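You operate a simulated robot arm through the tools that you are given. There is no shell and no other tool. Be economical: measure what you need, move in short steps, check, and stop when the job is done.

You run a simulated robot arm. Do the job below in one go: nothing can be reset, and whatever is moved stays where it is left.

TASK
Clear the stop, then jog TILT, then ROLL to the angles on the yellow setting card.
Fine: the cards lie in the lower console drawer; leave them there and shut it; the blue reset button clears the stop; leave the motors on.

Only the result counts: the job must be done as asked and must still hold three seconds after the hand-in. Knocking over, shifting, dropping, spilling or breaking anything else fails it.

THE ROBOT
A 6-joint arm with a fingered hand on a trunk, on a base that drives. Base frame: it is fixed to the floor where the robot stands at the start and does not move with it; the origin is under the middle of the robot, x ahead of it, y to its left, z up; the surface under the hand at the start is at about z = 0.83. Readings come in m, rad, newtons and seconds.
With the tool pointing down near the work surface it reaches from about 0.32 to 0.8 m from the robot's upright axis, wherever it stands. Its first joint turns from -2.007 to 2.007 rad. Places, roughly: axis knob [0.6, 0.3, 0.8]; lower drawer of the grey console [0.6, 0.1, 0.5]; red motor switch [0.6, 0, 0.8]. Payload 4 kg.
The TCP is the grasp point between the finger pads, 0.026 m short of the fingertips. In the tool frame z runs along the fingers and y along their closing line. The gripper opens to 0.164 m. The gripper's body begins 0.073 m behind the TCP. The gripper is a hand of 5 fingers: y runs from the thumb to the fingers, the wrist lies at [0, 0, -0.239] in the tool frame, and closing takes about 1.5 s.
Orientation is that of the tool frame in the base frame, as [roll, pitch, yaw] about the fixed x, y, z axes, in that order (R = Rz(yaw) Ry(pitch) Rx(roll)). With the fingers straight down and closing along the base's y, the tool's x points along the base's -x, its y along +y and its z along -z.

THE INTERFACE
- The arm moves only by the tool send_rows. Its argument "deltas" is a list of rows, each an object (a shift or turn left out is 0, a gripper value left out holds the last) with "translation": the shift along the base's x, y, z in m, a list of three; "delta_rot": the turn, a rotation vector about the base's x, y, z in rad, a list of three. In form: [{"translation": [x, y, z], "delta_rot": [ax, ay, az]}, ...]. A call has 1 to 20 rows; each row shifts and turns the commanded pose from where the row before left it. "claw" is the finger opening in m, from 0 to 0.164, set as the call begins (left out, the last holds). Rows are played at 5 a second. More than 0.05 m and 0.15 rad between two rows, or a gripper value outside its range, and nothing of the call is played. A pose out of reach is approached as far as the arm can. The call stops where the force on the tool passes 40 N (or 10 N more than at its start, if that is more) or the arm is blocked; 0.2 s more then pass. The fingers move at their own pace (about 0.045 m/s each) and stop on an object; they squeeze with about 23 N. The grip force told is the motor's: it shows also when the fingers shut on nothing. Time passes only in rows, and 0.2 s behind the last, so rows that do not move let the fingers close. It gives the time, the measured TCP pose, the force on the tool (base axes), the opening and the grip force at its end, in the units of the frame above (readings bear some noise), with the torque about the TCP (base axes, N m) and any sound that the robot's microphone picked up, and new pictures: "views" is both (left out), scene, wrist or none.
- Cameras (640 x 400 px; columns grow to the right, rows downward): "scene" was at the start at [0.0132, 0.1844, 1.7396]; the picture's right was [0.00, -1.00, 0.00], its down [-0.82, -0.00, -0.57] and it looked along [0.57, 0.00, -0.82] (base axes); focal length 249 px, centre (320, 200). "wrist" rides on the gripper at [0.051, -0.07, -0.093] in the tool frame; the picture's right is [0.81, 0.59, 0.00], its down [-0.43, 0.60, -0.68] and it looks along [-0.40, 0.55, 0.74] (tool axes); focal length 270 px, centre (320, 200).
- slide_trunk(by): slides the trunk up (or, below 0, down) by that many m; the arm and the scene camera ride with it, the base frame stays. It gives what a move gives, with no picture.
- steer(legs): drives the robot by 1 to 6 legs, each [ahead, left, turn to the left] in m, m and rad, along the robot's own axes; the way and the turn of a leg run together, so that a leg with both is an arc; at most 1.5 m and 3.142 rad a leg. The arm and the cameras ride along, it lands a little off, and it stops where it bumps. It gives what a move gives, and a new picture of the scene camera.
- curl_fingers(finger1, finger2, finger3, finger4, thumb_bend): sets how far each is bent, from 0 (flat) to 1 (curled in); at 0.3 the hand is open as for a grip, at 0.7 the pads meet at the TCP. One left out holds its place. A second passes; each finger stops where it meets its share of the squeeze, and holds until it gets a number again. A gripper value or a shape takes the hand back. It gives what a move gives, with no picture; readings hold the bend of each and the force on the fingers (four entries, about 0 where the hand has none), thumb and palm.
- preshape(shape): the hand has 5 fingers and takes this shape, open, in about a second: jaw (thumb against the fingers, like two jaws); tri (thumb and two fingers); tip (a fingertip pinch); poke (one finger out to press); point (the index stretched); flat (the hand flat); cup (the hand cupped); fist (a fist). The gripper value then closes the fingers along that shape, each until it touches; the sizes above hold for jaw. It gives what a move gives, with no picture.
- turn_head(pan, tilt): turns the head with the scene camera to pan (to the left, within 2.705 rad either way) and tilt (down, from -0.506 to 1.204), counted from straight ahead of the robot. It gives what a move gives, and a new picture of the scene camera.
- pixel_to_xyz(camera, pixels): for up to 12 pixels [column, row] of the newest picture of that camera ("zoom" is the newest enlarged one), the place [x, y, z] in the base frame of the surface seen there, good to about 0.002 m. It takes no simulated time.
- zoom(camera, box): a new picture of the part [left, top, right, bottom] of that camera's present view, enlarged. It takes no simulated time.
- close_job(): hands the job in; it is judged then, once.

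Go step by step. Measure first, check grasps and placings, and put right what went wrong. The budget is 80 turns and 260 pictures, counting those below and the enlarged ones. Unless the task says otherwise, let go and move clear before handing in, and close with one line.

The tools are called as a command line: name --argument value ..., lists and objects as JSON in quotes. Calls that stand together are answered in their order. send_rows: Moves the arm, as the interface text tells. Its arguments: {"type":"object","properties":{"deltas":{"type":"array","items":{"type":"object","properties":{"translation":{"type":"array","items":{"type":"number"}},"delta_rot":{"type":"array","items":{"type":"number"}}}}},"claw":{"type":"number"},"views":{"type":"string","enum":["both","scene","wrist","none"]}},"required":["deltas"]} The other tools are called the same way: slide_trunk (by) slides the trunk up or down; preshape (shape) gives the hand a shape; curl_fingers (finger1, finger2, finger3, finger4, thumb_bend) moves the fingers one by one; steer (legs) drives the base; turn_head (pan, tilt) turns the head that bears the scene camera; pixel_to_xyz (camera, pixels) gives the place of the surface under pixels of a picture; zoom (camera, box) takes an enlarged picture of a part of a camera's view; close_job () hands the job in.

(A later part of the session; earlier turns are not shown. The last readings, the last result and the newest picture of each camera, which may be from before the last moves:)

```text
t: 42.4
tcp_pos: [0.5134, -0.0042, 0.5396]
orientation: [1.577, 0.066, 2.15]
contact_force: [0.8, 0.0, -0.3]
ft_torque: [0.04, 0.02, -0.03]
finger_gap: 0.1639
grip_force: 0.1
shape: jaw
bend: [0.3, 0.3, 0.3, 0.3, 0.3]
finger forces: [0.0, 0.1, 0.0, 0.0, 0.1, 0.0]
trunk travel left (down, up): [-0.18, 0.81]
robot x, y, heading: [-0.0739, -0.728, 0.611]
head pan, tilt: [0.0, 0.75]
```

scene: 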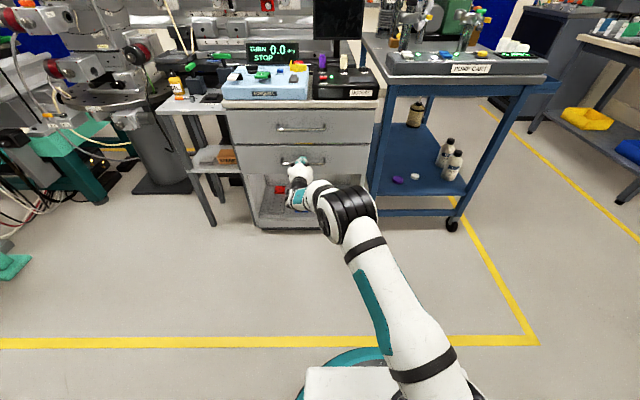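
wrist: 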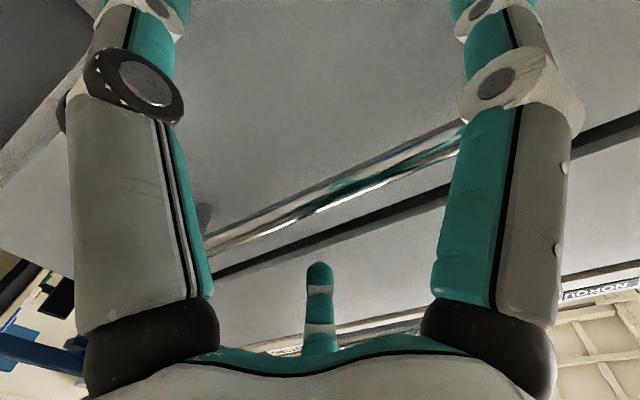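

Fingers are open and the bar is free. I'll back out, retreat and raise the trunk.

send_rows --deltas '[{"translation": [-0.0205, -0.0142, 0]}, {"translation": [-0.0205, -0.0142, 0]}, {"translation": [-0.0205, -0.0142, 0]}, {"translation": [-0.0205, -0.0142, 0]}, {"translation": [-0.0205, -0.0142, 0]}]' --views "none"

steer --legs '[[-0.25, 0, 0]]'

slide_trunk --by 0.62

zoom --camera "scene" --box '[215, 100, 385, 206]'

```text
t: 43.6
tcp_pos: [0.4115, -0.0738, 0.539]
orientation: [1.574, 0.068, 2.153]
contact_force: [-0.1, -0.1, 0.1]
ft_torque: [-0.02, -0.01, -0.03]
finger_gap: 0.164
grip_force: 0.1
shape: jaw
bend: [0.3, 0.3, 0.3, 0.3, 0.3]
finger forces: [0.0, 0.1, 0.1, 0.1, 0.0, 0.0]
trunk travel left (down, up): [-0.18, 0.81]
robot x, y, heading: [-0.0732, -0.7274, 0.61]
head pan, tilt: [0.0, 0.75]
```

```text
t: 45.4
tcp_pos: [0.2075, -0.2202, 0.5408]
orientation: [1.576, 0.065, 2.147]
contact_force: [0.2, 0.9, -0.4]
ft_torque: [0.0, -0.02, -0.04]
finger_gap: 0.1639
grip_force: 0.0
shape: jaw
bend: [0.3, 0.3, 0.3, 0.3, 0.3]
finger forces: [0.0, 0.1, 0.1, 0.0, 0.0, 0.0]
trunk travel left (down, up): [-0.18, 0.81]
robot x, y, heading: [-0.2785, -0.8701, 0.604]
head pan, tilt: [0.0, 0.75]
```

scene: 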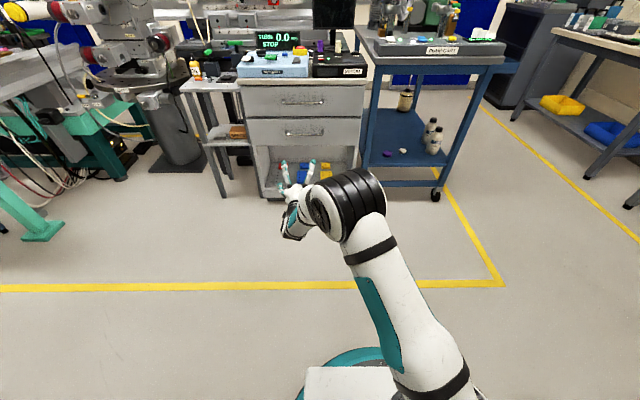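

```text
refused: 0.62 is not a number from -0.4 to 0.4
```

```text
3.76 times, centred on (300, 153) of scene
```

zoom: 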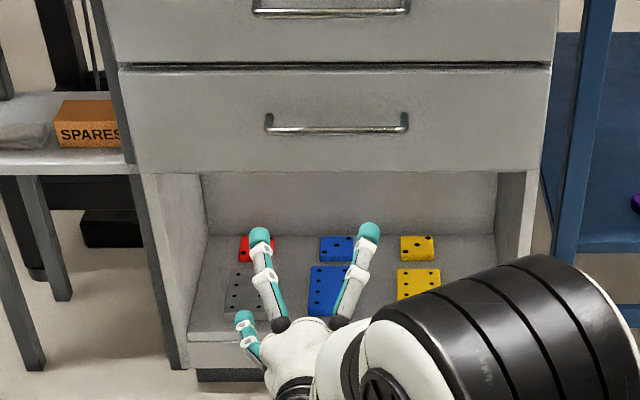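

The drawer is fully shut. I'll raise the trunk and turn the hand back to pointing down.

slide_trunk --by 0.4

slide_trunk --by 0.22

send_rows --deltas '[{"delta_rot": [-0.1173, -0.0814, 0]}, {"delta_rot": [-0.1173, -0.0814, 0]}, {"delta_rot": [-0.1173, -0.0814, 0]}, {"delta_rot": [-0.1173, -0.0814, 0]}, {"delta_rot": [-0.1173, -0.0814, 0]}, {"delta_rot": [-0.1173, -0.0814, 0]}, {"delta_rot": [-0.1173, -0.0814, 0]}, {"delta_rot": [-0.1173, -0.0814, 0]}, {"delta_rot": [-0.1173, -0.0814, 0]}, {"delta_rot": [-0.1173, -0.0814, 0]}, {"delta_rot": [-0.1173, -0.0814, 0]}]' --views "none"

send_rows --deltas '[{"delta_rot": [-0.0814, 0.1173, 0]}, {"delta_rot": [-0.0814, 0.1173, 0]}, {"delta_rot": [-0.0814, 0.1173, 0]}, {"delta_rot": [-0.0814, 0.1173, 0]}, {"delta_rot": [-0.0814, 0.1173, 0]}, {"delta_rot": [-0.0814, 0.1173, 0]}, {"delta_rot": [-0.0814, 0.1173, 0]}, {"delta_rot": [-0.0814, 0.1173, 0]}, {"delta_rot": [-0.0814, 0.1173, 0]}, {"delta_rot": [-0.0814, 0.1173, 0]}, {"delta_rot": [-0.0814, 0.1173, 0]}]' --views "scene"

```text
t: 49.2
tcp_pos: [0.2062, -0.2194, 0.9418]
orientation: [1.575, 0.065, 2.147]
contact_force: [0.6, -0.2, 0.2]
ft_torque: [0.0, 0.0, -0.01]
finger_gap: 0.1639
grip_force: 0.0
shape: jaw
bend: [0.3, 0.3, 0.3, 0.3, 0.3]
finger forces: [0.1, 0.0, 0.0, 0.0, 0.0, 0.1]
trunk travel left (down, up): [-0.58, 0.41]
robot x, y, heading: [-0.2799, -0.8679, 0.606]
head pan, tilt: [0.0, 0.75]
```

```text
t: 51.6
tcp_pos: [0.2072, -0.2185, 1.1593]
orientation: [1.578, 0.066, 2.147]
contact_force: [-0.3, -0.8, -0.7]
ft_torque: [0.03, 0.0, 0.0]
finger_gap: 0.1637
grip_force: 0.0
shape: jaw
bend: [0.3, 0.3, 0.3, 0.3, 0.3]
finger forces: [0.0, 0.0, 0.0, 0.0, 0.1, 0.0]
trunk travel left (down, up): [-0.8, 0.19]
robot x, y, heading: [-0.2803, -0.872, 0.599]
head pan, tilt: [0.0, 0.75]
```

```text
t: 54.0
tcp_pos: [0.2075, -0.2197, 1.1584]
orientation: [-1.154, 1.495, -0.554]
contact_force: [-0.7, -0.2, -0.1]
ft_torque: [-0.01, -0.02, 0.0]
finger_gap: 0.164
grip_force: 0.1
shape: jaw
bend: [0.3, 0.3, 0.3, 0.3, 0.3]
finger forces: [0.0, 0.0, 0.1, 0.0, 0.0, 0.0]
trunk travel left (down, up): [-0.8, 0.19]
robot x, y, heading: [-0.2789, -0.8722, 0.604]
head pan, tilt: [0.0, 0.75]
```

```text
t: 56.4
tcp_pos: [0.1984, -0.2308, 1.155]
orientation: [-3.136, 0.034, -2.469]
contact_force: [0.2, -0.4, 0.3]
ft_torque: [0.05, -0.03, 0.01]
finger_gap: 0.1642
grip_force: 0.0
shape: jaw
bend: [0.3, 0.3, 0.3, 0.3, 0.3]
finger forces: [0.1, 0.0, 0.0, 0.1, 0.0, 0.0]
out of reach, approached as far as the arm can: row 11
trunk travel left (down, up): [-0.8, 0.19]
robot x, y, heading: [-0.2775, -0.8703, 0.604]
head pan, tilt: [0.0, 0.75]
```

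scene: 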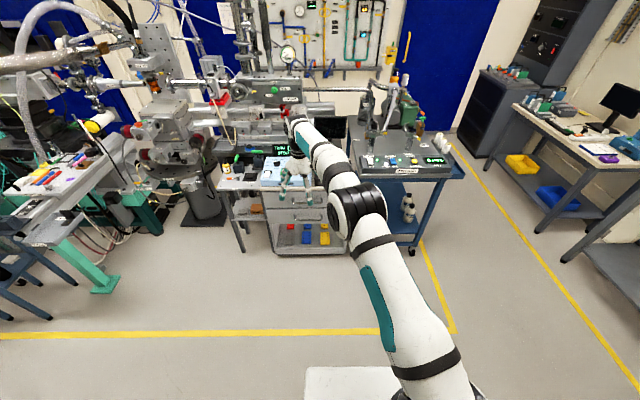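

The hand is down again. I'll retract it a bit, level it and drive to the operating position.

send_rows --deltas '[{"translation": [-0.0246, -0.0171, 0], "delta_rot": [-0.0194, 0.028, 0]}, {"translation": [-0.0246, -0.0171, 0]}, {"translation": [-0.0246, -0.0171, 0]}, {"translation": [-0.0246, -0.0171, 0]}, {"translation": [-0.0246, -0.0171, 0]}]' --views "none"

steer --legs '[[0.679, 0.229, 0.0]]'

turn_head --pan 0.0 --tilt 0.95

```text
t: 57.6
tcp_pos: [0.0762, -0.317, 1.1538]
orientation: [-3.136, -0.001, -2.47]
contact_force: [-0.2, -0.4, 0.5]
ft_torque: [0.02, -0.03, -0.02]
finger_gap: 0.1638
grip_force: 0.1
shape: jaw
bend: [0.3, 0.3, 0.3, 0.3, 0.3]
finger forces: [0.0, 0.0, 0.0, 0.0, 0.1, 0.0]
trunk travel left (down, up): [-0.8, 0.19]
robot x, y, heading: [-0.2789, -0.8717, 0.603]
head pan, tilt: [0.0, 0.75]
```

```text
t: 61.5
tcp_pos: [0.5253, 0.2617, 1.1536]
orientation: [-3.136, -0.003, -2.481]
contact_force: [-0.2, 1.1, 0.9]
ft_torque: [-0.01, 0.02, 0.03]
finger_gap: 0.1638
grip_force: 0.1
shape: jaw
bend: [0.3, 0.3, 0.3, 0.3, 0.3]
finger forces: [0.0, 0.0, 0.0, 0.1, 0.0, 0.1]
trunk travel left (down, up): [-0.8, 0.19]
robot x, y, heading: [0.163, -0.2921, 0.593]
head pan, tilt: [0.0, 0.75]
```

scene: 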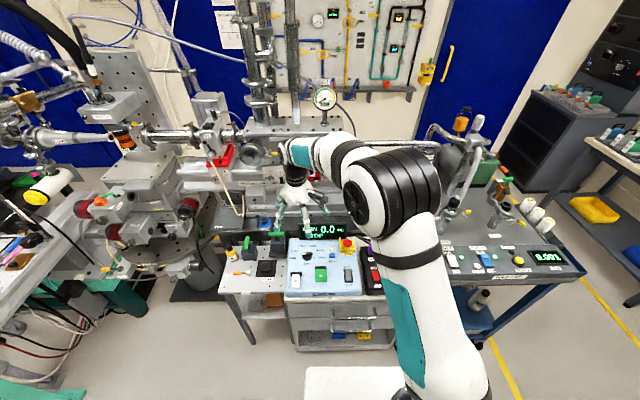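

```text
t: 62.3
tcp_pos: [0.5247, 0.26, 1.1528]
orientation: [-3.137, -0.005, -2.482]
contact_force: [-0.4, -0.2, 0.0]
ft_torque: [0.01, 0.0, -0.02]
finger_gap: 0.164
grip_force: 0.0
shape: jaw
bend: [0.3, 0.3, 0.3, 0.3, 0.3]
finger forces: [0.0, 0.0, 0.0, 0.1, 0.0, 0.0]
trunk travel left (down, up): [-0.8, 0.19]
robot x, y, heading: [0.1617, -0.2906, 0.589]
head pan, tilt: [0.0, 0.949]
```

scene: 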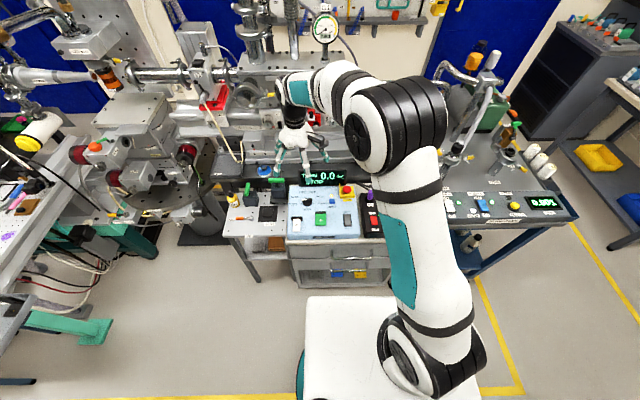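

Good view of the panel at (320,210). I'll measure all controls.

zoom --camera "scene" --box '[280, 165, 390, 245]'

zoom --camera "scene" --box '[285, 180, 365, 230]'

```text
5.00 times, centred on (335, 205) of scene
```

zoom: 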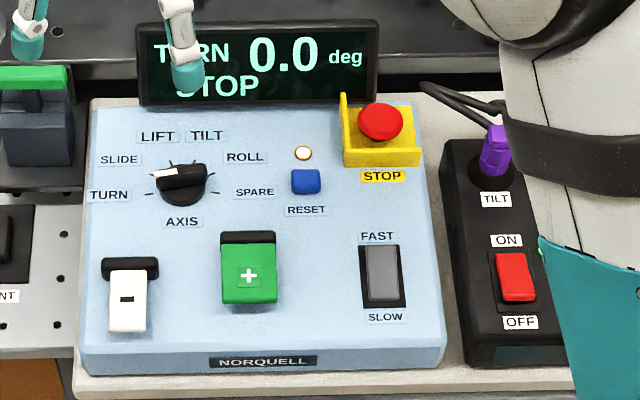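

```text
8.00 times, centred on (325, 205) of scene
```

zoom: 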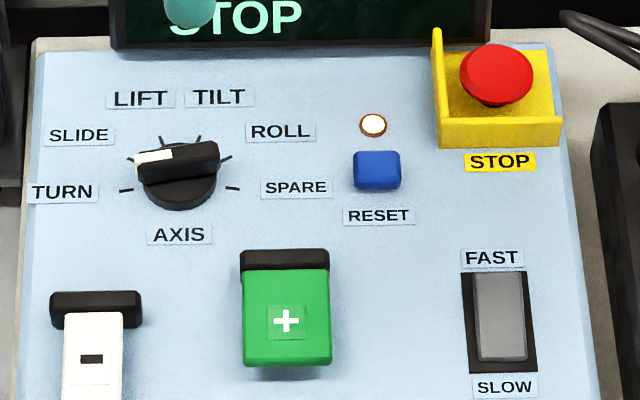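

pixel_to_xyz --camera "zoom" --pixels '[[180, 195], [145, 160], [212, 150], [178, 158], [377, 165], [286, 330], [92, 380], [127, 190], [232, 188], [500, 300], [500, 345], [300, 210]]'

zoom --camera "scene" --box '[285, 195, 365, 245]'

pixel_to_xyz --camera "zoom" --pixels '[[92, 240], [92, 285], [286, 200], [286, 235], [500, 195], [500, 225], [160, 330]]'

```text
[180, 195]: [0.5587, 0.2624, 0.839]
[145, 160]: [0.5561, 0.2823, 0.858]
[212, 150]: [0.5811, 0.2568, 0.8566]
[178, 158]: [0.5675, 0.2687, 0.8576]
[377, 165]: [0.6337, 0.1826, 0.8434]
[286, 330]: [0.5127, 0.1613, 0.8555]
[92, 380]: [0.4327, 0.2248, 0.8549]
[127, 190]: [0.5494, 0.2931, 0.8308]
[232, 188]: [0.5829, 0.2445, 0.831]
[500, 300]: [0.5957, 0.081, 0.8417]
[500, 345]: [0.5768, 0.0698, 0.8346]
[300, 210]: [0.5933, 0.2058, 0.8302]
```

```text
8.00 times, centred on (325, 220) of scene
```

zoom: 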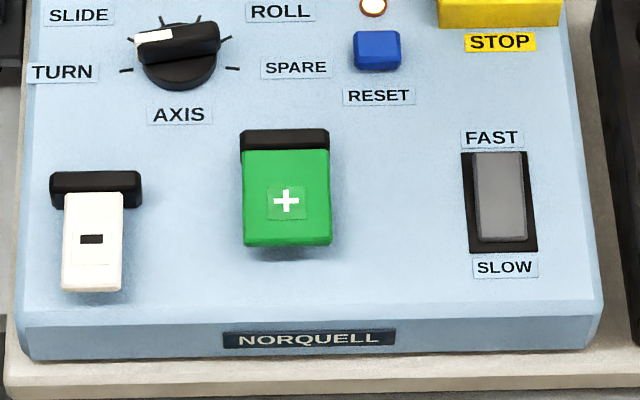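

```text
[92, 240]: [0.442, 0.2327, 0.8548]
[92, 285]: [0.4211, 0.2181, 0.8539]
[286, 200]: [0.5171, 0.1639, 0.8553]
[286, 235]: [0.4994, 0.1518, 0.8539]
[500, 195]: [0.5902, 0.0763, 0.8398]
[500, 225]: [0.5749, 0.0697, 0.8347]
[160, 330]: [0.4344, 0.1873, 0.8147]
```

The SLOW end of the speed switch sits lower (0.835 vs 0.842), so SLOW is set. Knob centre is (0.567,0.269), pointer at TURN. Now I'll take the poke shape for RESET at (0.634,0.183,0.843).

preshape --shape "poke"

send_rows --deltas '[{"translation": [0.03, -0.02, -0.04]}, {"translation": [0.03, -0.02, -0.04]}, {"translation": [0.03, -0.02, -0.04]}]'

```text
t: 63.2
tcp_pos: [0.5256, 0.2604, 1.153]
orientation: [-3.138, -0.004, -2.484]
contact_force: [0.4, 1.1, -0.5]
ft_torque: [0.0, 0.02, -0.01]
finger_gap: 0.0001
grip_force: 0.0
shape: poke
bend: [1.0, 1.0, 1.0, 1.0, 0.83]
finger forces: [0.1, 0.0, 0.0, 0.0, 0.0, 0.0]
trunk travel left (down, up): [-0.8, 0.19]
robot x, y, heading: [0.1611, -0.2938, 0.594]
head pan, tilt: [0.0, 0.949]
```

```text
refused: row 1 steps farther than a row can; nothing moved
```

send_rows --deltas '[{"translation": [0.025, -0.015, -0.035]}, {"translation": [0.025, -0.015, -0.035]}, {"translation": [0.025, -0.015, -0.035]}, {"translation": [0.025, -0.015, -0.035]}]'

zoom --camera "scene" --box '[240, 110, 400, 230]'

```text
t: 64.2
tcp_pos: [0.6243, 0.2017, 1.0119]
orientation: [-3.136, -0.004, -2.483]
contact_force: [0.6, -0.7, -0.4]
ft_torque: [0.03, 0.02, 0.03]
finger_gap: 0.0001
grip_force: 0.2
shape: poke
bend: [1.0, 1.0, 1.0, 1.0, 0.83]
finger forces: [0.1, 0.0, 0.0, 0.1, 0.1, 0.0]
trunk travel left (down, up): [-0.8, 0.19]
robot x, y, heading: [0.1624, -0.291, 0.593]
head pan, tilt: [0.0, 0.949]
```

scene: 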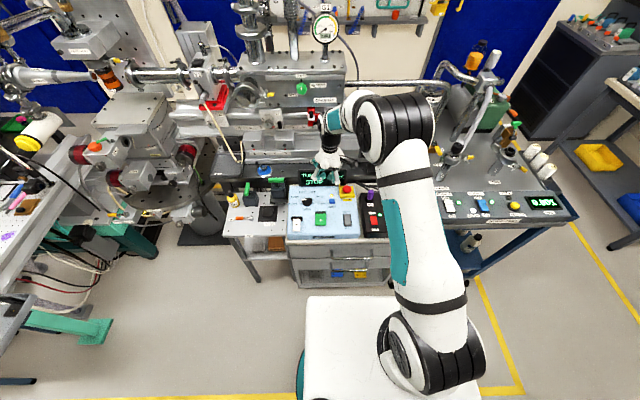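
wrist: 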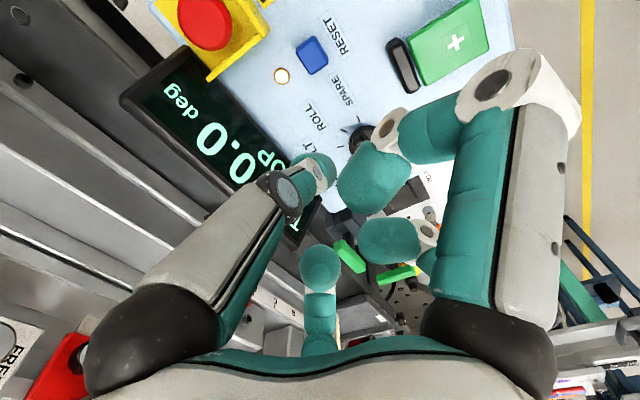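

```text
3.33 times, centred on (320, 170) of scene
```

zoom: 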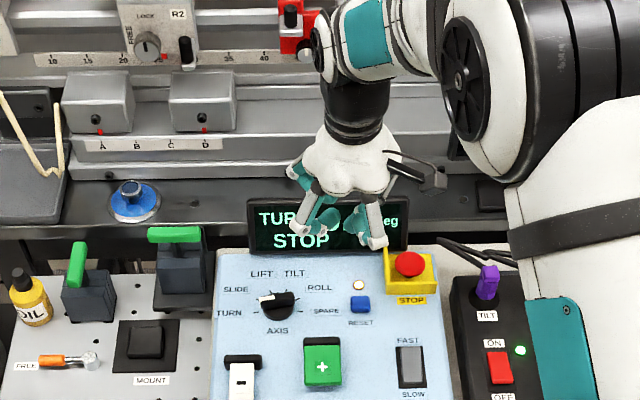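

Poke left everything curled, with no finger out. I'll extend one finger by hand and see where its tip lies.

curl_fingers --finger1 1.0 --finger2 0.6 --finger3 1.0 --finger4 1.0 --thumb_bend 1.0

zoom --camera "scene" --box '[280, 140, 380, 215]'

zoom --camera "wrist" --box '[0, 0, 640, 400]'

```text
t: 65.2
tcp_pos: [0.6246, 0.2019, 1.013]
orientation: [-3.135, -0.003, -2.484]
contact_force: [0.0, 0.5, 0.8]
ft_torque: [-0.01, -0.02, -0.04]
finger_gap: 0.008
grip_force: 0.1
shape: fingers
bend: [1.0, 1.0, 1.0, 1.0, 0.81]
finger forces: [0.1, 0.0, 0.0, 0.0, 0.0, 0.2]
trunk travel left (down, up): [-0.8, 0.19]
robot x, y, heading: [0.1599, -0.2845, 0.593]
head pan, tilt: [0.0, 0.949]
```

```text
5.33 times, centred on (330, 178) of scene
```

zoom: 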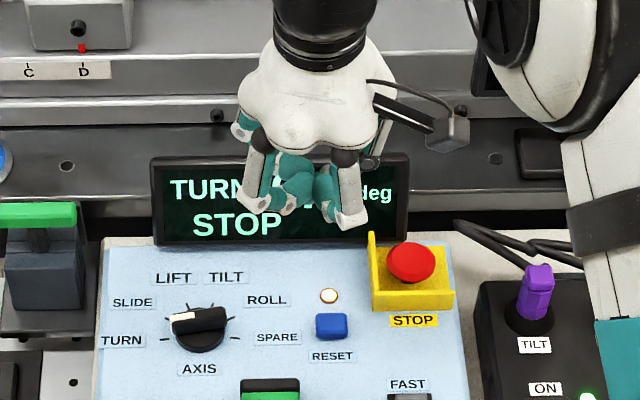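

```text
1.00 times, centred on (320, 200) of wrist (not enlarged: the box is as wide or as high as the picture)
```

zoom: 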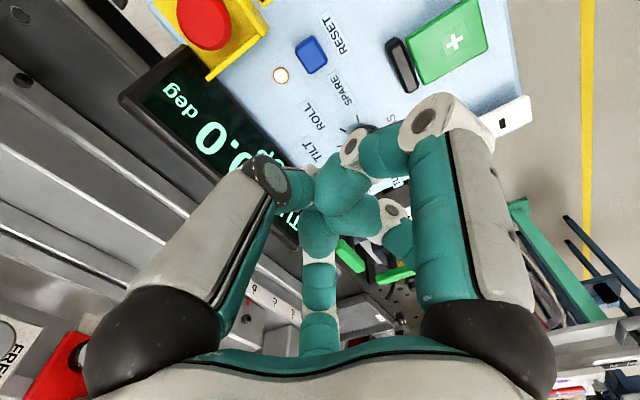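

preshape --shape "point"

zoom --camera "wrist" --box '[0, 0, 640, 400]'

zoom --camera "scene" --box '[280, 140, 380, 215]'

```text
t: 66.1
tcp_pos: [0.6245, 0.2012, 1.0136]
orientation: [-3.136, -0.003, -2.483]
contact_force: [1.1, 0.9, -0.1]
ft_torque: [-0.01, 0.02, -0.03]
finger_gap: 0.0
grip_force: 0.1
shape: point
bend: [0.7, 1.0, 1.0, 1.0, 0.57]
finger forces: [0.0, 0.0, 0.0, 0.0, 0.0, 0.0]
trunk travel left (down, up): [-0.8, 0.19]
robot x, y, heading: [0.1617, -0.2883, 0.593]
head pan, tilt: [0.0, 0.949]
```

```text
1.00 times, centred on (320, 200) of wrist (not enlarged: the box is as wide or as high as the picture)
```

zoom: 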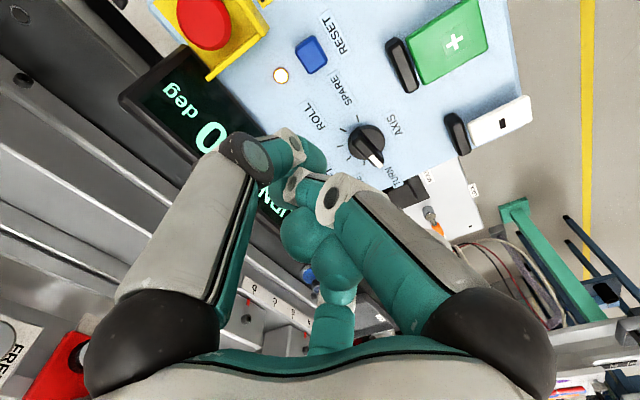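

```text
5.33 times, centred on (330, 178) of scene
```

zoom: 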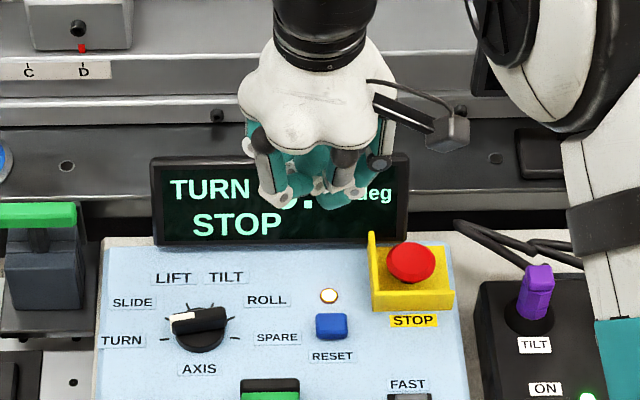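

send_rows --deltas '[{}, {}, {}, {}, {}]' --views "wrist"

zoom --camera "scene" --box '[280, 140, 380, 215]'

```text
t: 67.3
tcp_pos: [0.6249, 0.2005, 1.0122]
orientation: [-3.136, -0.005, -2.482]
contact_force: [0.0, -0.3, -0.9]
ft_torque: [0.02, -0.01, 0.01]
finger_gap: 0.0
grip_force: 0.1
shape: point
bend: [0.7, 1.0, 1.0, 1.0, 0.58]
finger forces: [0.0, 0.0, 0.1, 0.1, 0.1, 0.0]
trunk travel left (down, up): [-0.8, 0.19]
robot x, y, heading: [0.1635, -0.2882, 0.591]
head pan, tilt: [0.0, 0.949]
```

wrist: 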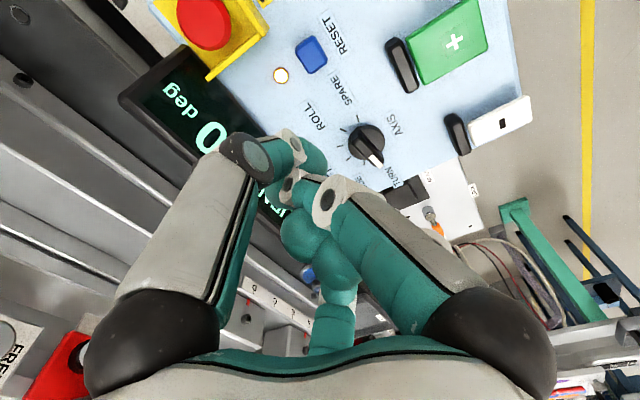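

```text
5.33 times, centred on (330, 178) of scene
```

zoom: 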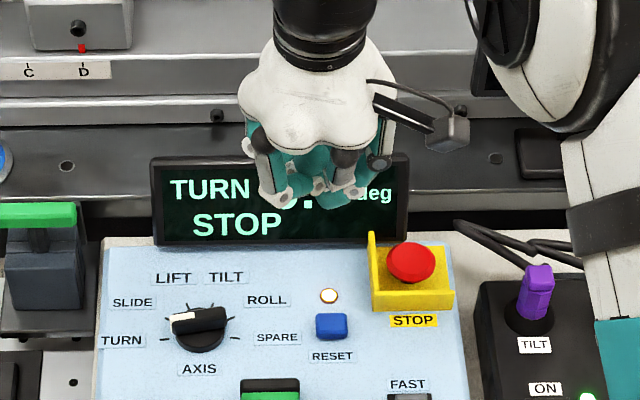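

I'll try the fingertip pinch shape, closed; it could serve both as a presser and for the knob.

preshape --shape "tip"

send_rows --deltas '[{}, {}, {}, {}, {}]' --claw 0.0 --views "wrist"

zoom --camera "scene" --box '[280, 140, 380, 215]'

```text
t: 68.2
tcp_pos: [0.6242, 0.2009, 1.013]
orientation: [-3.135, -0.005, -2.482]
contact_force: [-0.3, 0.7, -0.1]
ft_torque: [0.02, 0.0, 0.01]
finger_gap: 0.164
grip_force: 0.0
shape: tip
bend: [0.14, 0.3, 0.3, 0.14, 0.3]
finger forces: [0.1, 0.0, 0.0, 0.0, 0.0, 0.0]
trunk travel left (down, up): [-0.8, 0.19]
robot x, y, heading: [0.1623, -0.2916, 0.593]
head pan, tilt: [0.0, 0.949]
```

```text
t: 69.4
tcp_pos: [0.6243, 0.2015, 1.0123]
orientation: [-3.138, -0.004, -2.484]
contact_force: [0.4, 0.0, -0.6]
ft_torque: [-0.01, 0.0, -0.01]
finger_gap: 0.058
grip_force: 0.0
shape: tip
bend: [0.14, 0.44, 0.44, 0.14, 0.7]
finger forces: [0.0, 0.1, 0.0, 0.0, 0.0, 0.0]
trunk travel left (down, up): [-0.8, 0.19]
robot x, y, heading: [0.162, -0.2892, 0.59]
head pan, tilt: [0.0, 0.949]
```

wrist: 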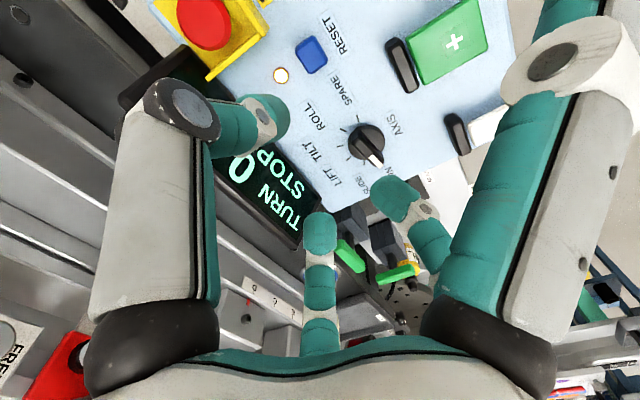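

```text
5.33 times, centred on (330, 178) of scene
```

zoom: 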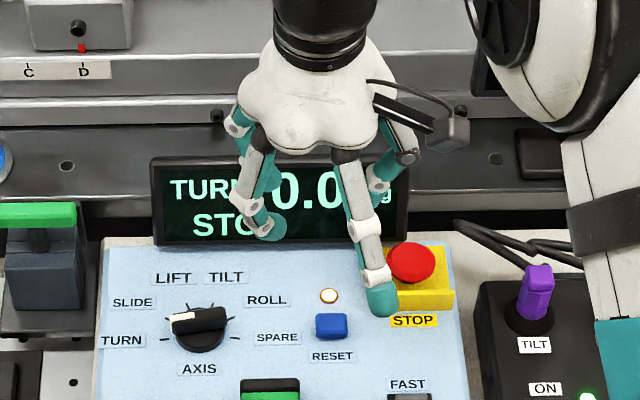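

send_rows --deltas '[{}, {}, {}, {}, {}, {}]' --views "wrist"

zoom --camera "scene" --box '[280, 140, 380, 215]'

```text
t: 70.8
tcp_pos: [0.625, 0.2005, 1.0132]
orientation: [-3.136, -0.002, -2.481]
contact_force: [-0.2, 0.5, -0.5]
ft_torque: [-0.02, 0.01, -0.04]
finger_gap: 0.0001
grip_force: 22.9
shape: tip
bend: [0.26, 0.7, 0.7, 0.26, 0.7]
finger forces: [0.0, 0.0, 0.1, 0.1, 0.1, 0.0]
trunk travel left (down, up): [-0.8, 0.19]
robot x, y, heading: [0.1618, -0.2903, 0.596]
head pan, tilt: [0.0, 0.949]
```

wrist: 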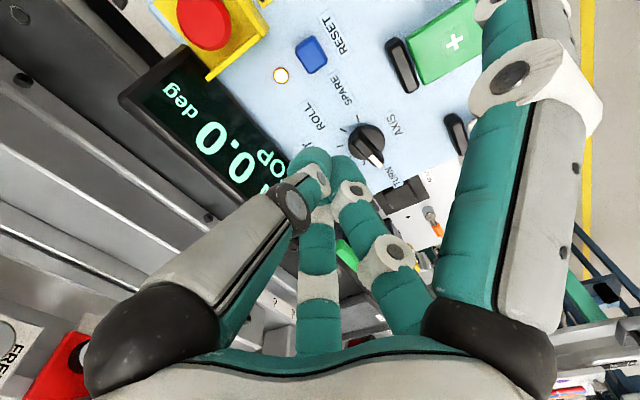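

```text
5.33 times, centred on (330, 178) of scene
```

zoom: 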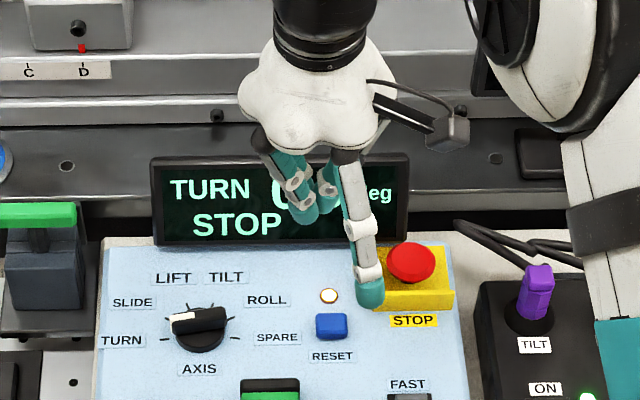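

A near digit stays straight in this shape, which makes a natural poker. I'll find which one it is by curling the rest.

curl_fingers --finger1 0.2 --finger2 1.0 --finger3 1.0 --finger4 1.0 --thumb_bend 1.0

zoom --camera "scene" --box '[280, 140, 380, 215]'

zoom --camera "wrist" --box '[0, 0, 640, 400]'

```text
t: 71.8
tcp_pos: [0.6243, 0.2006, 1.0137]
orientation: [-3.137, -0.004, -2.482]
contact_force: [-0.3, -0.6, 0.1]
ft_torque: [0.0, 0.02, 0.0]
finger_gap: 0.1068
grip_force: 0.0
shape: fingers
bend: [0.2, 0.89, 0.89, 0.76, 1.0]
finger forces: [0.0, 0.1, 0.0, 0.0, 0.0, 0.0]
trunk travel left (down, up): [-0.8, 0.19]
robot x, y, heading: [0.1633, -0.2901, 0.59]
head pan, tilt: [0.0, 0.949]
```

```text
5.33 times, centred on (330, 178) of scene
```

zoom: 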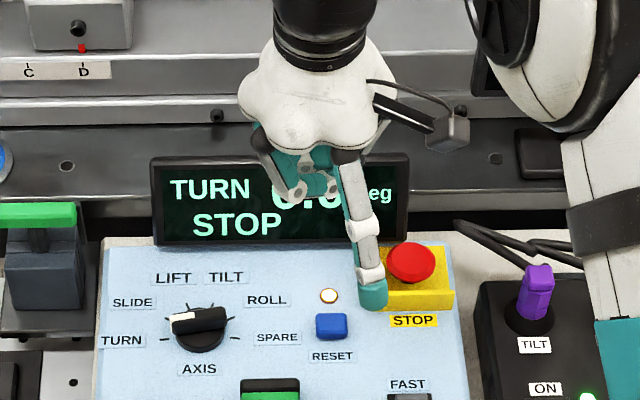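

```text
1.00 times, centred on (320, 200) of wrist (not enlarged: the box is as wide or as high as the picture)
```

zoom: 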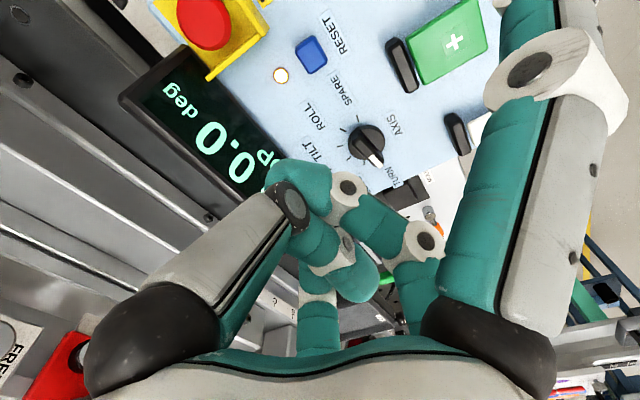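

Finger 1 is the straight one. I'll measure its tip.

zoom --camera "scene" --box '[280, 140, 380, 215]'

pixel_to_xyz --camera "zoom" --pixels '[[372, 275], [373, 290], [374, 303], [362, 295], [382, 295], [362, 230], [345, 165], [330, 325], [300, 190]]'

```text
5.33 times, centred on (330, 178) of scene
```

zoom: 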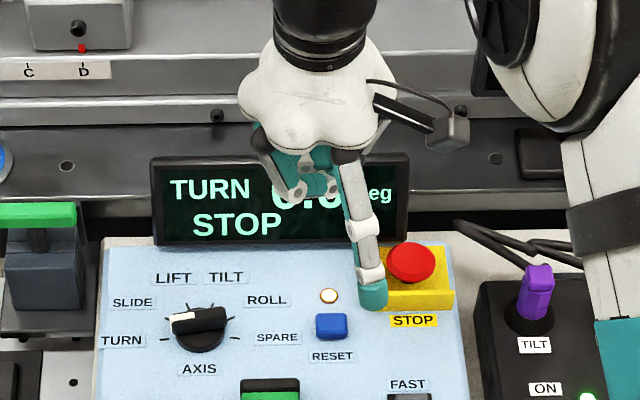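

```text
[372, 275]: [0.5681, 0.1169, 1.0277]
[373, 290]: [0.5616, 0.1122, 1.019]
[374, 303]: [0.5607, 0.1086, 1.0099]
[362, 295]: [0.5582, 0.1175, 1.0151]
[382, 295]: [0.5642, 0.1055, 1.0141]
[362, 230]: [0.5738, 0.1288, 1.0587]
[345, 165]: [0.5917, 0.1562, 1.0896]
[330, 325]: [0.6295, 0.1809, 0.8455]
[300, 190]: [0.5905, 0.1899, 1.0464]
```

curl_fingers --finger1 0.4 --finger2 1.0 --finger3 1.0 --finger4 1.0

zoom --camera "scene" --box '[290, 150, 370, 200]'

pixel_to_xyz --camera "scene" --pixels '[[320, 168], [335, 176], [340, 170], [320, 182], [300, 172], [345, 184]]'

```text
t: 72.8
tcp_pos: [0.6242, 0.2015, 1.0139]
orientation: [-3.135, -0.003, -2.481]
contact_force: [0.0, 0.4, 0.6]
ft_torque: [-0.01, -0.01, -0.03]
finger_gap: 0.0854
grip_force: 0.1
shape: fingers
bend: [0.4, 0.89, 0.9, 0.77, 1.0]
finger forces: [0.0, 0.1, 0.0, 0.1, 0.0, 0.0]
trunk travel left (down, up): [-0.8, 0.19]
robot x, y, heading: [0.1609, -0.2875, 0.59]
head pan, tilt: [0.0, 0.949]
```

```text
8.00 times, centred on (330, 175) of scene
```

zoom: 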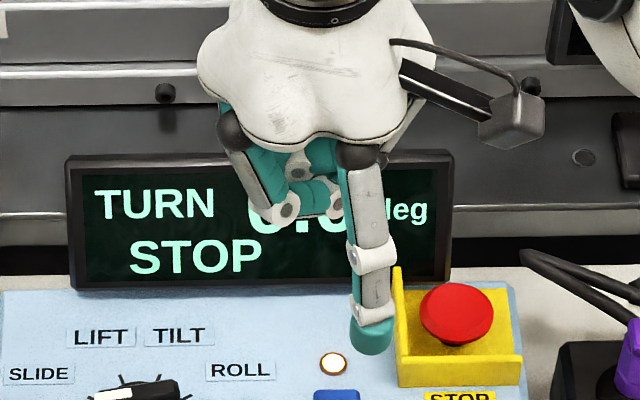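

```text
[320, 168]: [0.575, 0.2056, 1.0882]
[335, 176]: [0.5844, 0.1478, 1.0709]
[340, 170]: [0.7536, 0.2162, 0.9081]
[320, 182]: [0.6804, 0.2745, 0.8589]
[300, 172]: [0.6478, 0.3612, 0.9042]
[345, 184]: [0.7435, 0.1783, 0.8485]
```

Finger 1 at 0.4 points nearly straight down, well clear of the others. I'll measure its tip and the display's top and face.

pixel_to_xyz --camera "zoom" --pixels '[[370, 325], [371, 340], [371, 350], [357, 338], [386, 336], [285, 212], [335, 205], [100, 175], [260, 280], [430, 170], [320, 188]]'

```text
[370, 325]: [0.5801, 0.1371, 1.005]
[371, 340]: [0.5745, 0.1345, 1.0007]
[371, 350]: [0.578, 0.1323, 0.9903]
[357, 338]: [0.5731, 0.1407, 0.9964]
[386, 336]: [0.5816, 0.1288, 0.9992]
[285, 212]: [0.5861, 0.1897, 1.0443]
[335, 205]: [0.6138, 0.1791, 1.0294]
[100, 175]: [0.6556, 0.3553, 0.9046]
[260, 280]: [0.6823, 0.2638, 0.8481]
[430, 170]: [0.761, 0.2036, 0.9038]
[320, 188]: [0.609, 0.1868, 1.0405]
```

Pressing RESET this way would bring the knuckles near the display (top z 0.905), so I'll yaw the hand +1.2 rad; then the knuckles lie to the left of the fingertip, over low panel.

send_rows --deltas '[{"delta_rot": [0, 0, 0.15], "translation": [-0.004, 0.005, 0]}, {"delta_rot": [0, 0, 0.15], "translation": [-0.004, 0.005, 0]}, {"delta_rot": [0, 0, 0.15], "translation": [-0.004, 0.005, 0]}, {"delta_rot": [0, 0, 0.15], "translation": [-0.004, 0.005, 0]}, {"delta_rot": [0, 0, 0.15], "translation": [-0.004, 0.005, 0]}, {"delta_rot": [0, 0, 0.15], "translation": [-0.004, 0.005, 0]}, {"delta_rot": [0, 0, 0.15], "translation": [-0.005, 0.005, 0]}, {"delta_rot": [0, 0, 0.15], "translation": [-0.005, 0.005, 0]}]' --views "none"

send_rows --deltas '[{"translation": [0, 0, -0.035]}, {"translation": [0, 0, -0.035]}]' --views "both"

zoom --camera "scene" --box '[280, 150, 376, 210]'

```text
t: 74.6
tcp_pos: [0.5912, 0.24, 1.0132]
orientation: [-3.136, -0.003, -1.28]
contact_force: [0.0, 0.0, -0.5]
ft_torque: [0.0, -0.03, 0.01]
finger_gap: 0.0852
grip_force: 0.1
shape: fingers
bend: [0.4, 0.89, 0.9, 0.77, 1.0]
finger forces: [0.0, 0.0, 0.1, 0.0, 0.1, 0.0]
trunk travel left (down, up): [-0.8, 0.19]
robot x, y, heading: [0.1674, -0.2902, 0.588]
head pan, tilt: [0.0, 0.949]
```

```text
t: 75.2
tcp_pos: [0.5918, 0.2409, 0.944]
orientation: [-3.133, -0.003, -1.283]
contact_force: [-0.1, -0.6, 1.0]
ft_torque: [0.0, 0.01, -0.01]
finger_gap: 0.0851
grip_force: 0.0
shape: fingers
bend: [0.4, 0.89, 0.9, 0.77, 1.0]
finger forces: [0.0, 0.0, 0.0, 0.0, 0.0, 0.0]
trunk travel left (down, up): [-0.8, 0.19]
robot x, y, heading: [0.1639, -0.2918, 0.591]
head pan, tilt: [0.0, 0.949]
```

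scene: 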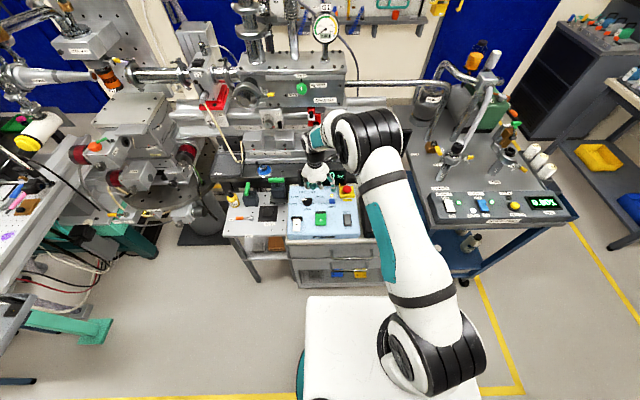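
wrist: 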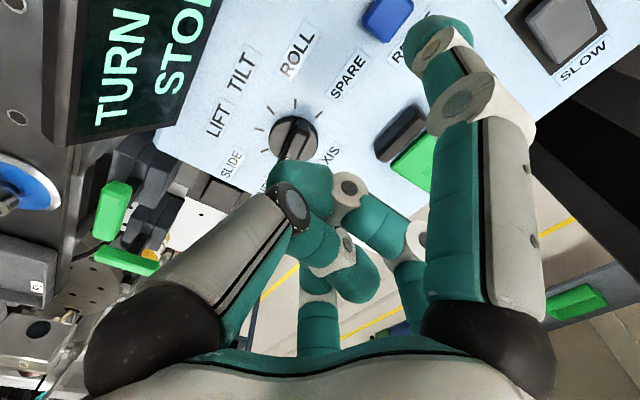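

```text
6.67 times, centred on (328, 180) of scene
```

zoom: 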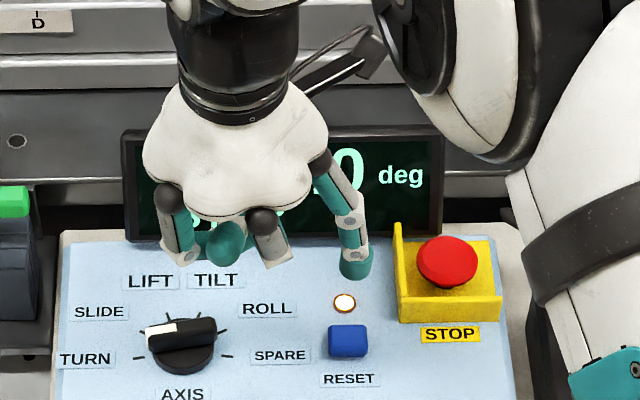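

pixel_to_xyz --camera "zoom" --pixels '[[355, 262], [355, 275], [342, 268], [368, 268], [348, 335], [348, 350], [348, 340], [270, 262], [440, 260]]'

```text
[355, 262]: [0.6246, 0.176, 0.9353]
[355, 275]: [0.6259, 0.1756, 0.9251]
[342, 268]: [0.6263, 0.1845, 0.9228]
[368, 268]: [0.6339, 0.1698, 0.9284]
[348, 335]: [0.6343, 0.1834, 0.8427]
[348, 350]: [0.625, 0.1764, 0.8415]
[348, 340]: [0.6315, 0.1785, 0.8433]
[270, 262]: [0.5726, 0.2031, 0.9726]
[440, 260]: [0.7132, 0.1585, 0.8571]
```

Fingertip is at about (0.636,0.181), bottom 0.917, so RESET's top is 0.074 m below. I'll descend and press.

send_rows --deltas '[{"translation": [-0.004, 0, -0.017]}, {"translation": [0, 0, -0.017]}, {"translation": [0, 0, -0.017]}, {"translation": [0, 0, -0.012]}, {"translation": [0, 0, -0.005]}, {"translation": [0, 0, -0.004]}, {"translation": [0, 0, -0.004]}]' --views "scene"

zoom --camera "scene" --box '[280, 150, 376, 210]'

```text
t: 76.8
tcp_pos: [0.5875, 0.2417, 0.8687]
orientation: [-3.134, -0.003, -1.282]
contact_force: [-0.1, 0.7, 5.3]
ft_torque: [-0.29, -0.21, -0.02]
finger_gap: 0.0857
grip_force: 2.3
shape: fingers
bend: [0.39, 0.89, 0.9, 0.77, 1.0]
finger forces: [5.2, 0.1, 0.0, 0.0, 0.0, 0.1]
trunk travel left (down, up): [-0.8, 0.19]
robot x, y, heading: [0.164, -0.2916, 0.595]
head pan, tilt: [0.0, 0.949]
heard: click
```

scene: 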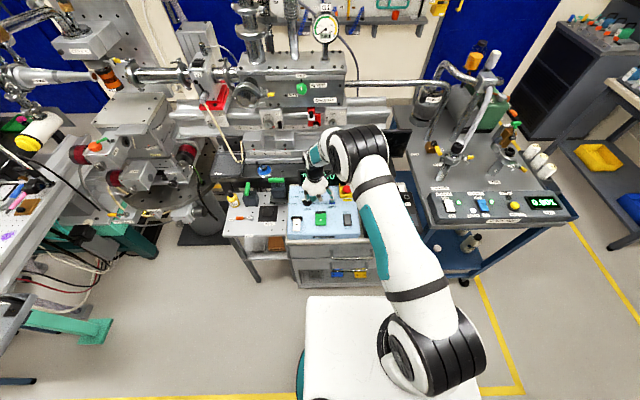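

```text
6.67 times, centred on (328, 180) of scene
```

zoom: 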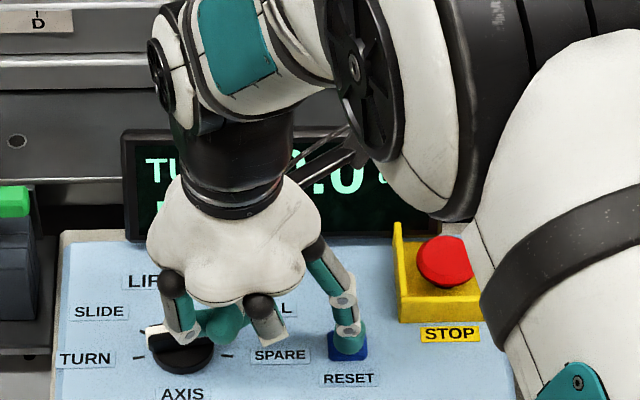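

There was a click, and I'm touching at 5 N. I'll lift and check the display.

send_rows --deltas '[{"translation": [0, 0, 0.03]}, {"translation": [0, 0, 0.04]}, {"translation": [-0.01, -0.01, 0.04]}, {"translation": [-0.02, -0.02, 0.03]}]' --views "scene"

zoom --camera "scene" --box '[280, 150, 376, 210]'

```text
t: 77.8
tcp_pos: [0.5581, 0.2094, 1.0105]
orientation: [-3.134, -0.003, -1.281]
contact_force: [0.3, -0.5, -0.5]
ft_torque: [0.0, 0.01, -0.02]
finger_gap: 0.0851
grip_force: 0.0
shape: fingers
bend: [0.4, 0.89, 0.9, 0.77, 1.0]
finger forces: [0.0, 0.0, 0.0, 0.0, 0.0, 0.0]
trunk travel left (down, up): [-0.8, 0.19]
robot x, y, heading: [0.1641, -0.2924, 0.591]
head pan, tilt: [0.0, 0.949]
```

scene: 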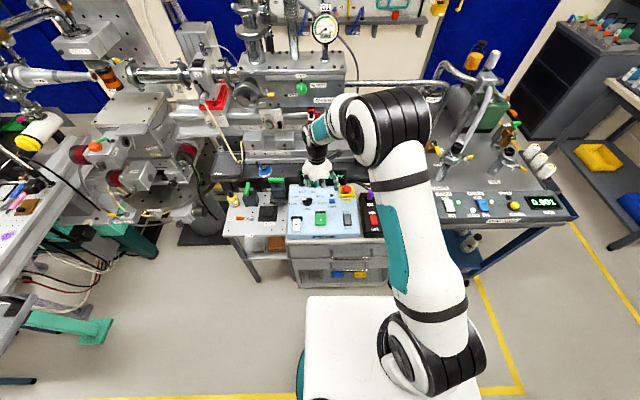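

```text
6.67 times, centred on (328, 180) of scene
```

zoom: 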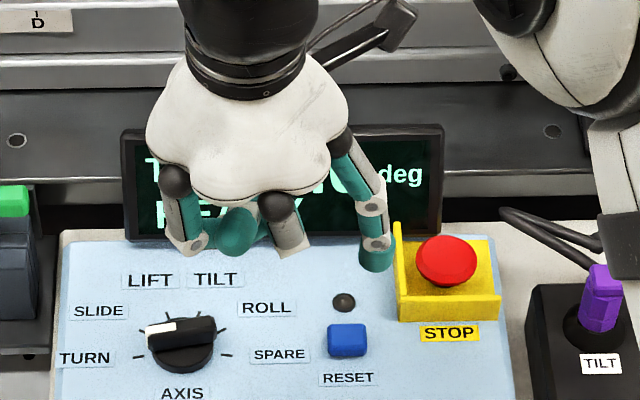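

The lamp went out and the display shows READY. Next is the knob: I'll open the jaw to 0.08, centre over (0.567,0.269) and align it with the pointer bar.

preshape --shape "jaw"

send_rows --deltas '[{"translation": [0.003, 0.02, 0], "delta_rot": [0, 0, 0.106]}, {"translation": [0.003, 0.02, 0], "delta_rot": [0, 0, 0.106]}, {"translation": [0.003, 0.0193, 0], "delta_rot": [0, 0, 0.106]}, {}, {}]' --claw 0.08 --views "both"

zoom --camera "scene" --box '[280, 150, 376, 210]'

```text
t: 78.7
tcp_pos: [0.5586, 0.2113, 1.0099]
orientation: [-3.136, -0.003, -1.284]
contact_force: [0.8, 0.6, 0.4]
ft_torque: [0.02, 0.02, 0.02]
finger_gap: 0.1638
grip_force: 0.1
shape: jaw
bend: [0.3, 0.3, 0.3, 0.3, 0.3]
finger forces: [0.1, 0.1, 0.0, 0.0, 0.1, 0.0]
trunk travel left (down, up): [-0.8, 0.19]
robot x, y, heading: [0.1624, -0.2888, 0.591]
head pan, tilt: [0.0, 0.949]
```

```text
t: 79.9
tcp_pos: [0.5655, 0.2704, 1.008]
orientation: [-3.137, -0.005, -0.963]
contact_force: [-0.5, 0.5, 0.4]
ft_torque: [0.05, 0.0, 0.0]
finger_gap: 0.0805
grip_force: 0.0
shape: jaw
bend: [0.37, 0.37, 0.37, 0.37, 0.7]
finger forces: [0.0, 0.0, 0.0, 0.0, 0.0, 0.0]
trunk travel left (down, up): [-0.8, 0.19]
robot x, y, heading: [0.1625, -0.2885, 0.59]
head pan, tilt: [0.0, 0.949]
```

scene: 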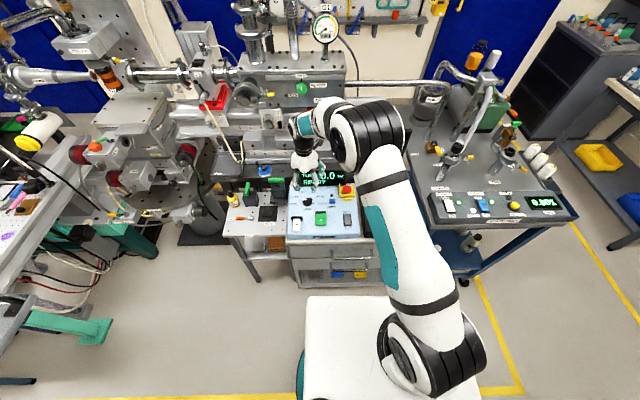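
wrist: 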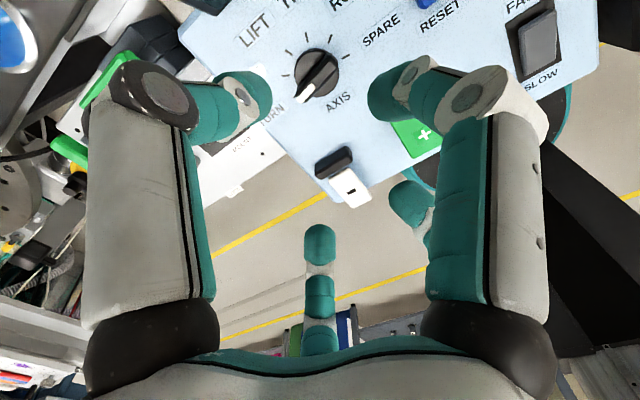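

```text
6.67 times, centred on (328, 180) of scene
```

zoom: 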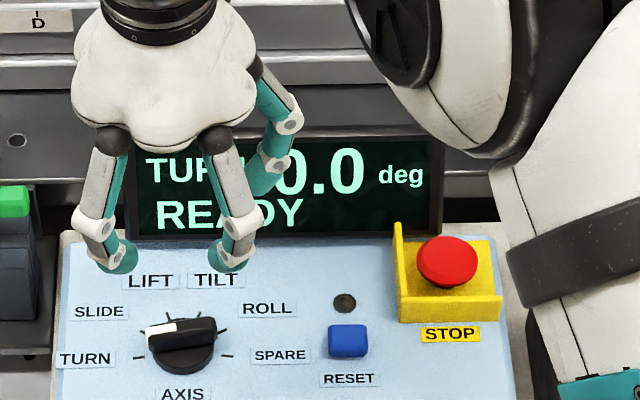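

The gripping geometry of this hand is uncertain, so I'll instead push the pointer bar round with finger 1, the proven poker. First I'll check what stands to the left of the panel.

curl_fingers --finger1 0.4 --finger2 1.0 --finger3 1.0 --finger4 1.0 --thumb_bend 1.0

zoom --camera "scene" --box '[220, 160, 380, 260]'

pixel_to_xyz --camera "zoom" --pixels '[[107, 105], [225, 85], [250, 130], [240, 85], [190, 100], [160, 195], [500, 110], [335, 180], [478, 125]]'

```text
t: 80.9
tcp_pos: [0.567, 0.2709, 1.0091]
orientation: [-3.135, -0.003, -0.967]
contact_force: [-0.2, -0.2, -0.5]
ft_torque: [-0.01, 0.0, -0.01]
finger_gap: 0.0831
grip_force: 0.1
shape: fingers
bend: [0.4, 0.76, 0.74, 0.76, 1.0]
finger forces: [0.0, 0.0, 0.1, 0.0, 0.0, 0.0]
trunk travel left (down, up): [-0.8, 0.19]
robot x, y, heading: [0.1602, -0.2893, 0.591]
head pan, tilt: [0.0, 0.949]
```

```text
4.00 times, centred on (300, 210) of scene
```

zoom: 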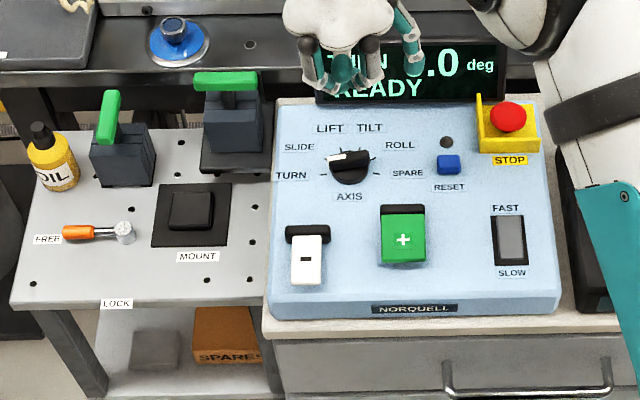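

```text
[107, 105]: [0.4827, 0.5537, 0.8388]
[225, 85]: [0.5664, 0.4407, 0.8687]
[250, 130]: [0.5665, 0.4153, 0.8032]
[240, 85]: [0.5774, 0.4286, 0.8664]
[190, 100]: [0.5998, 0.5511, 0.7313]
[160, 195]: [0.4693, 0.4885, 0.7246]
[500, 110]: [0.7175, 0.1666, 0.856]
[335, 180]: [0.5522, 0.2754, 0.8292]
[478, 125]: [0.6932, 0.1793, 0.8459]
```

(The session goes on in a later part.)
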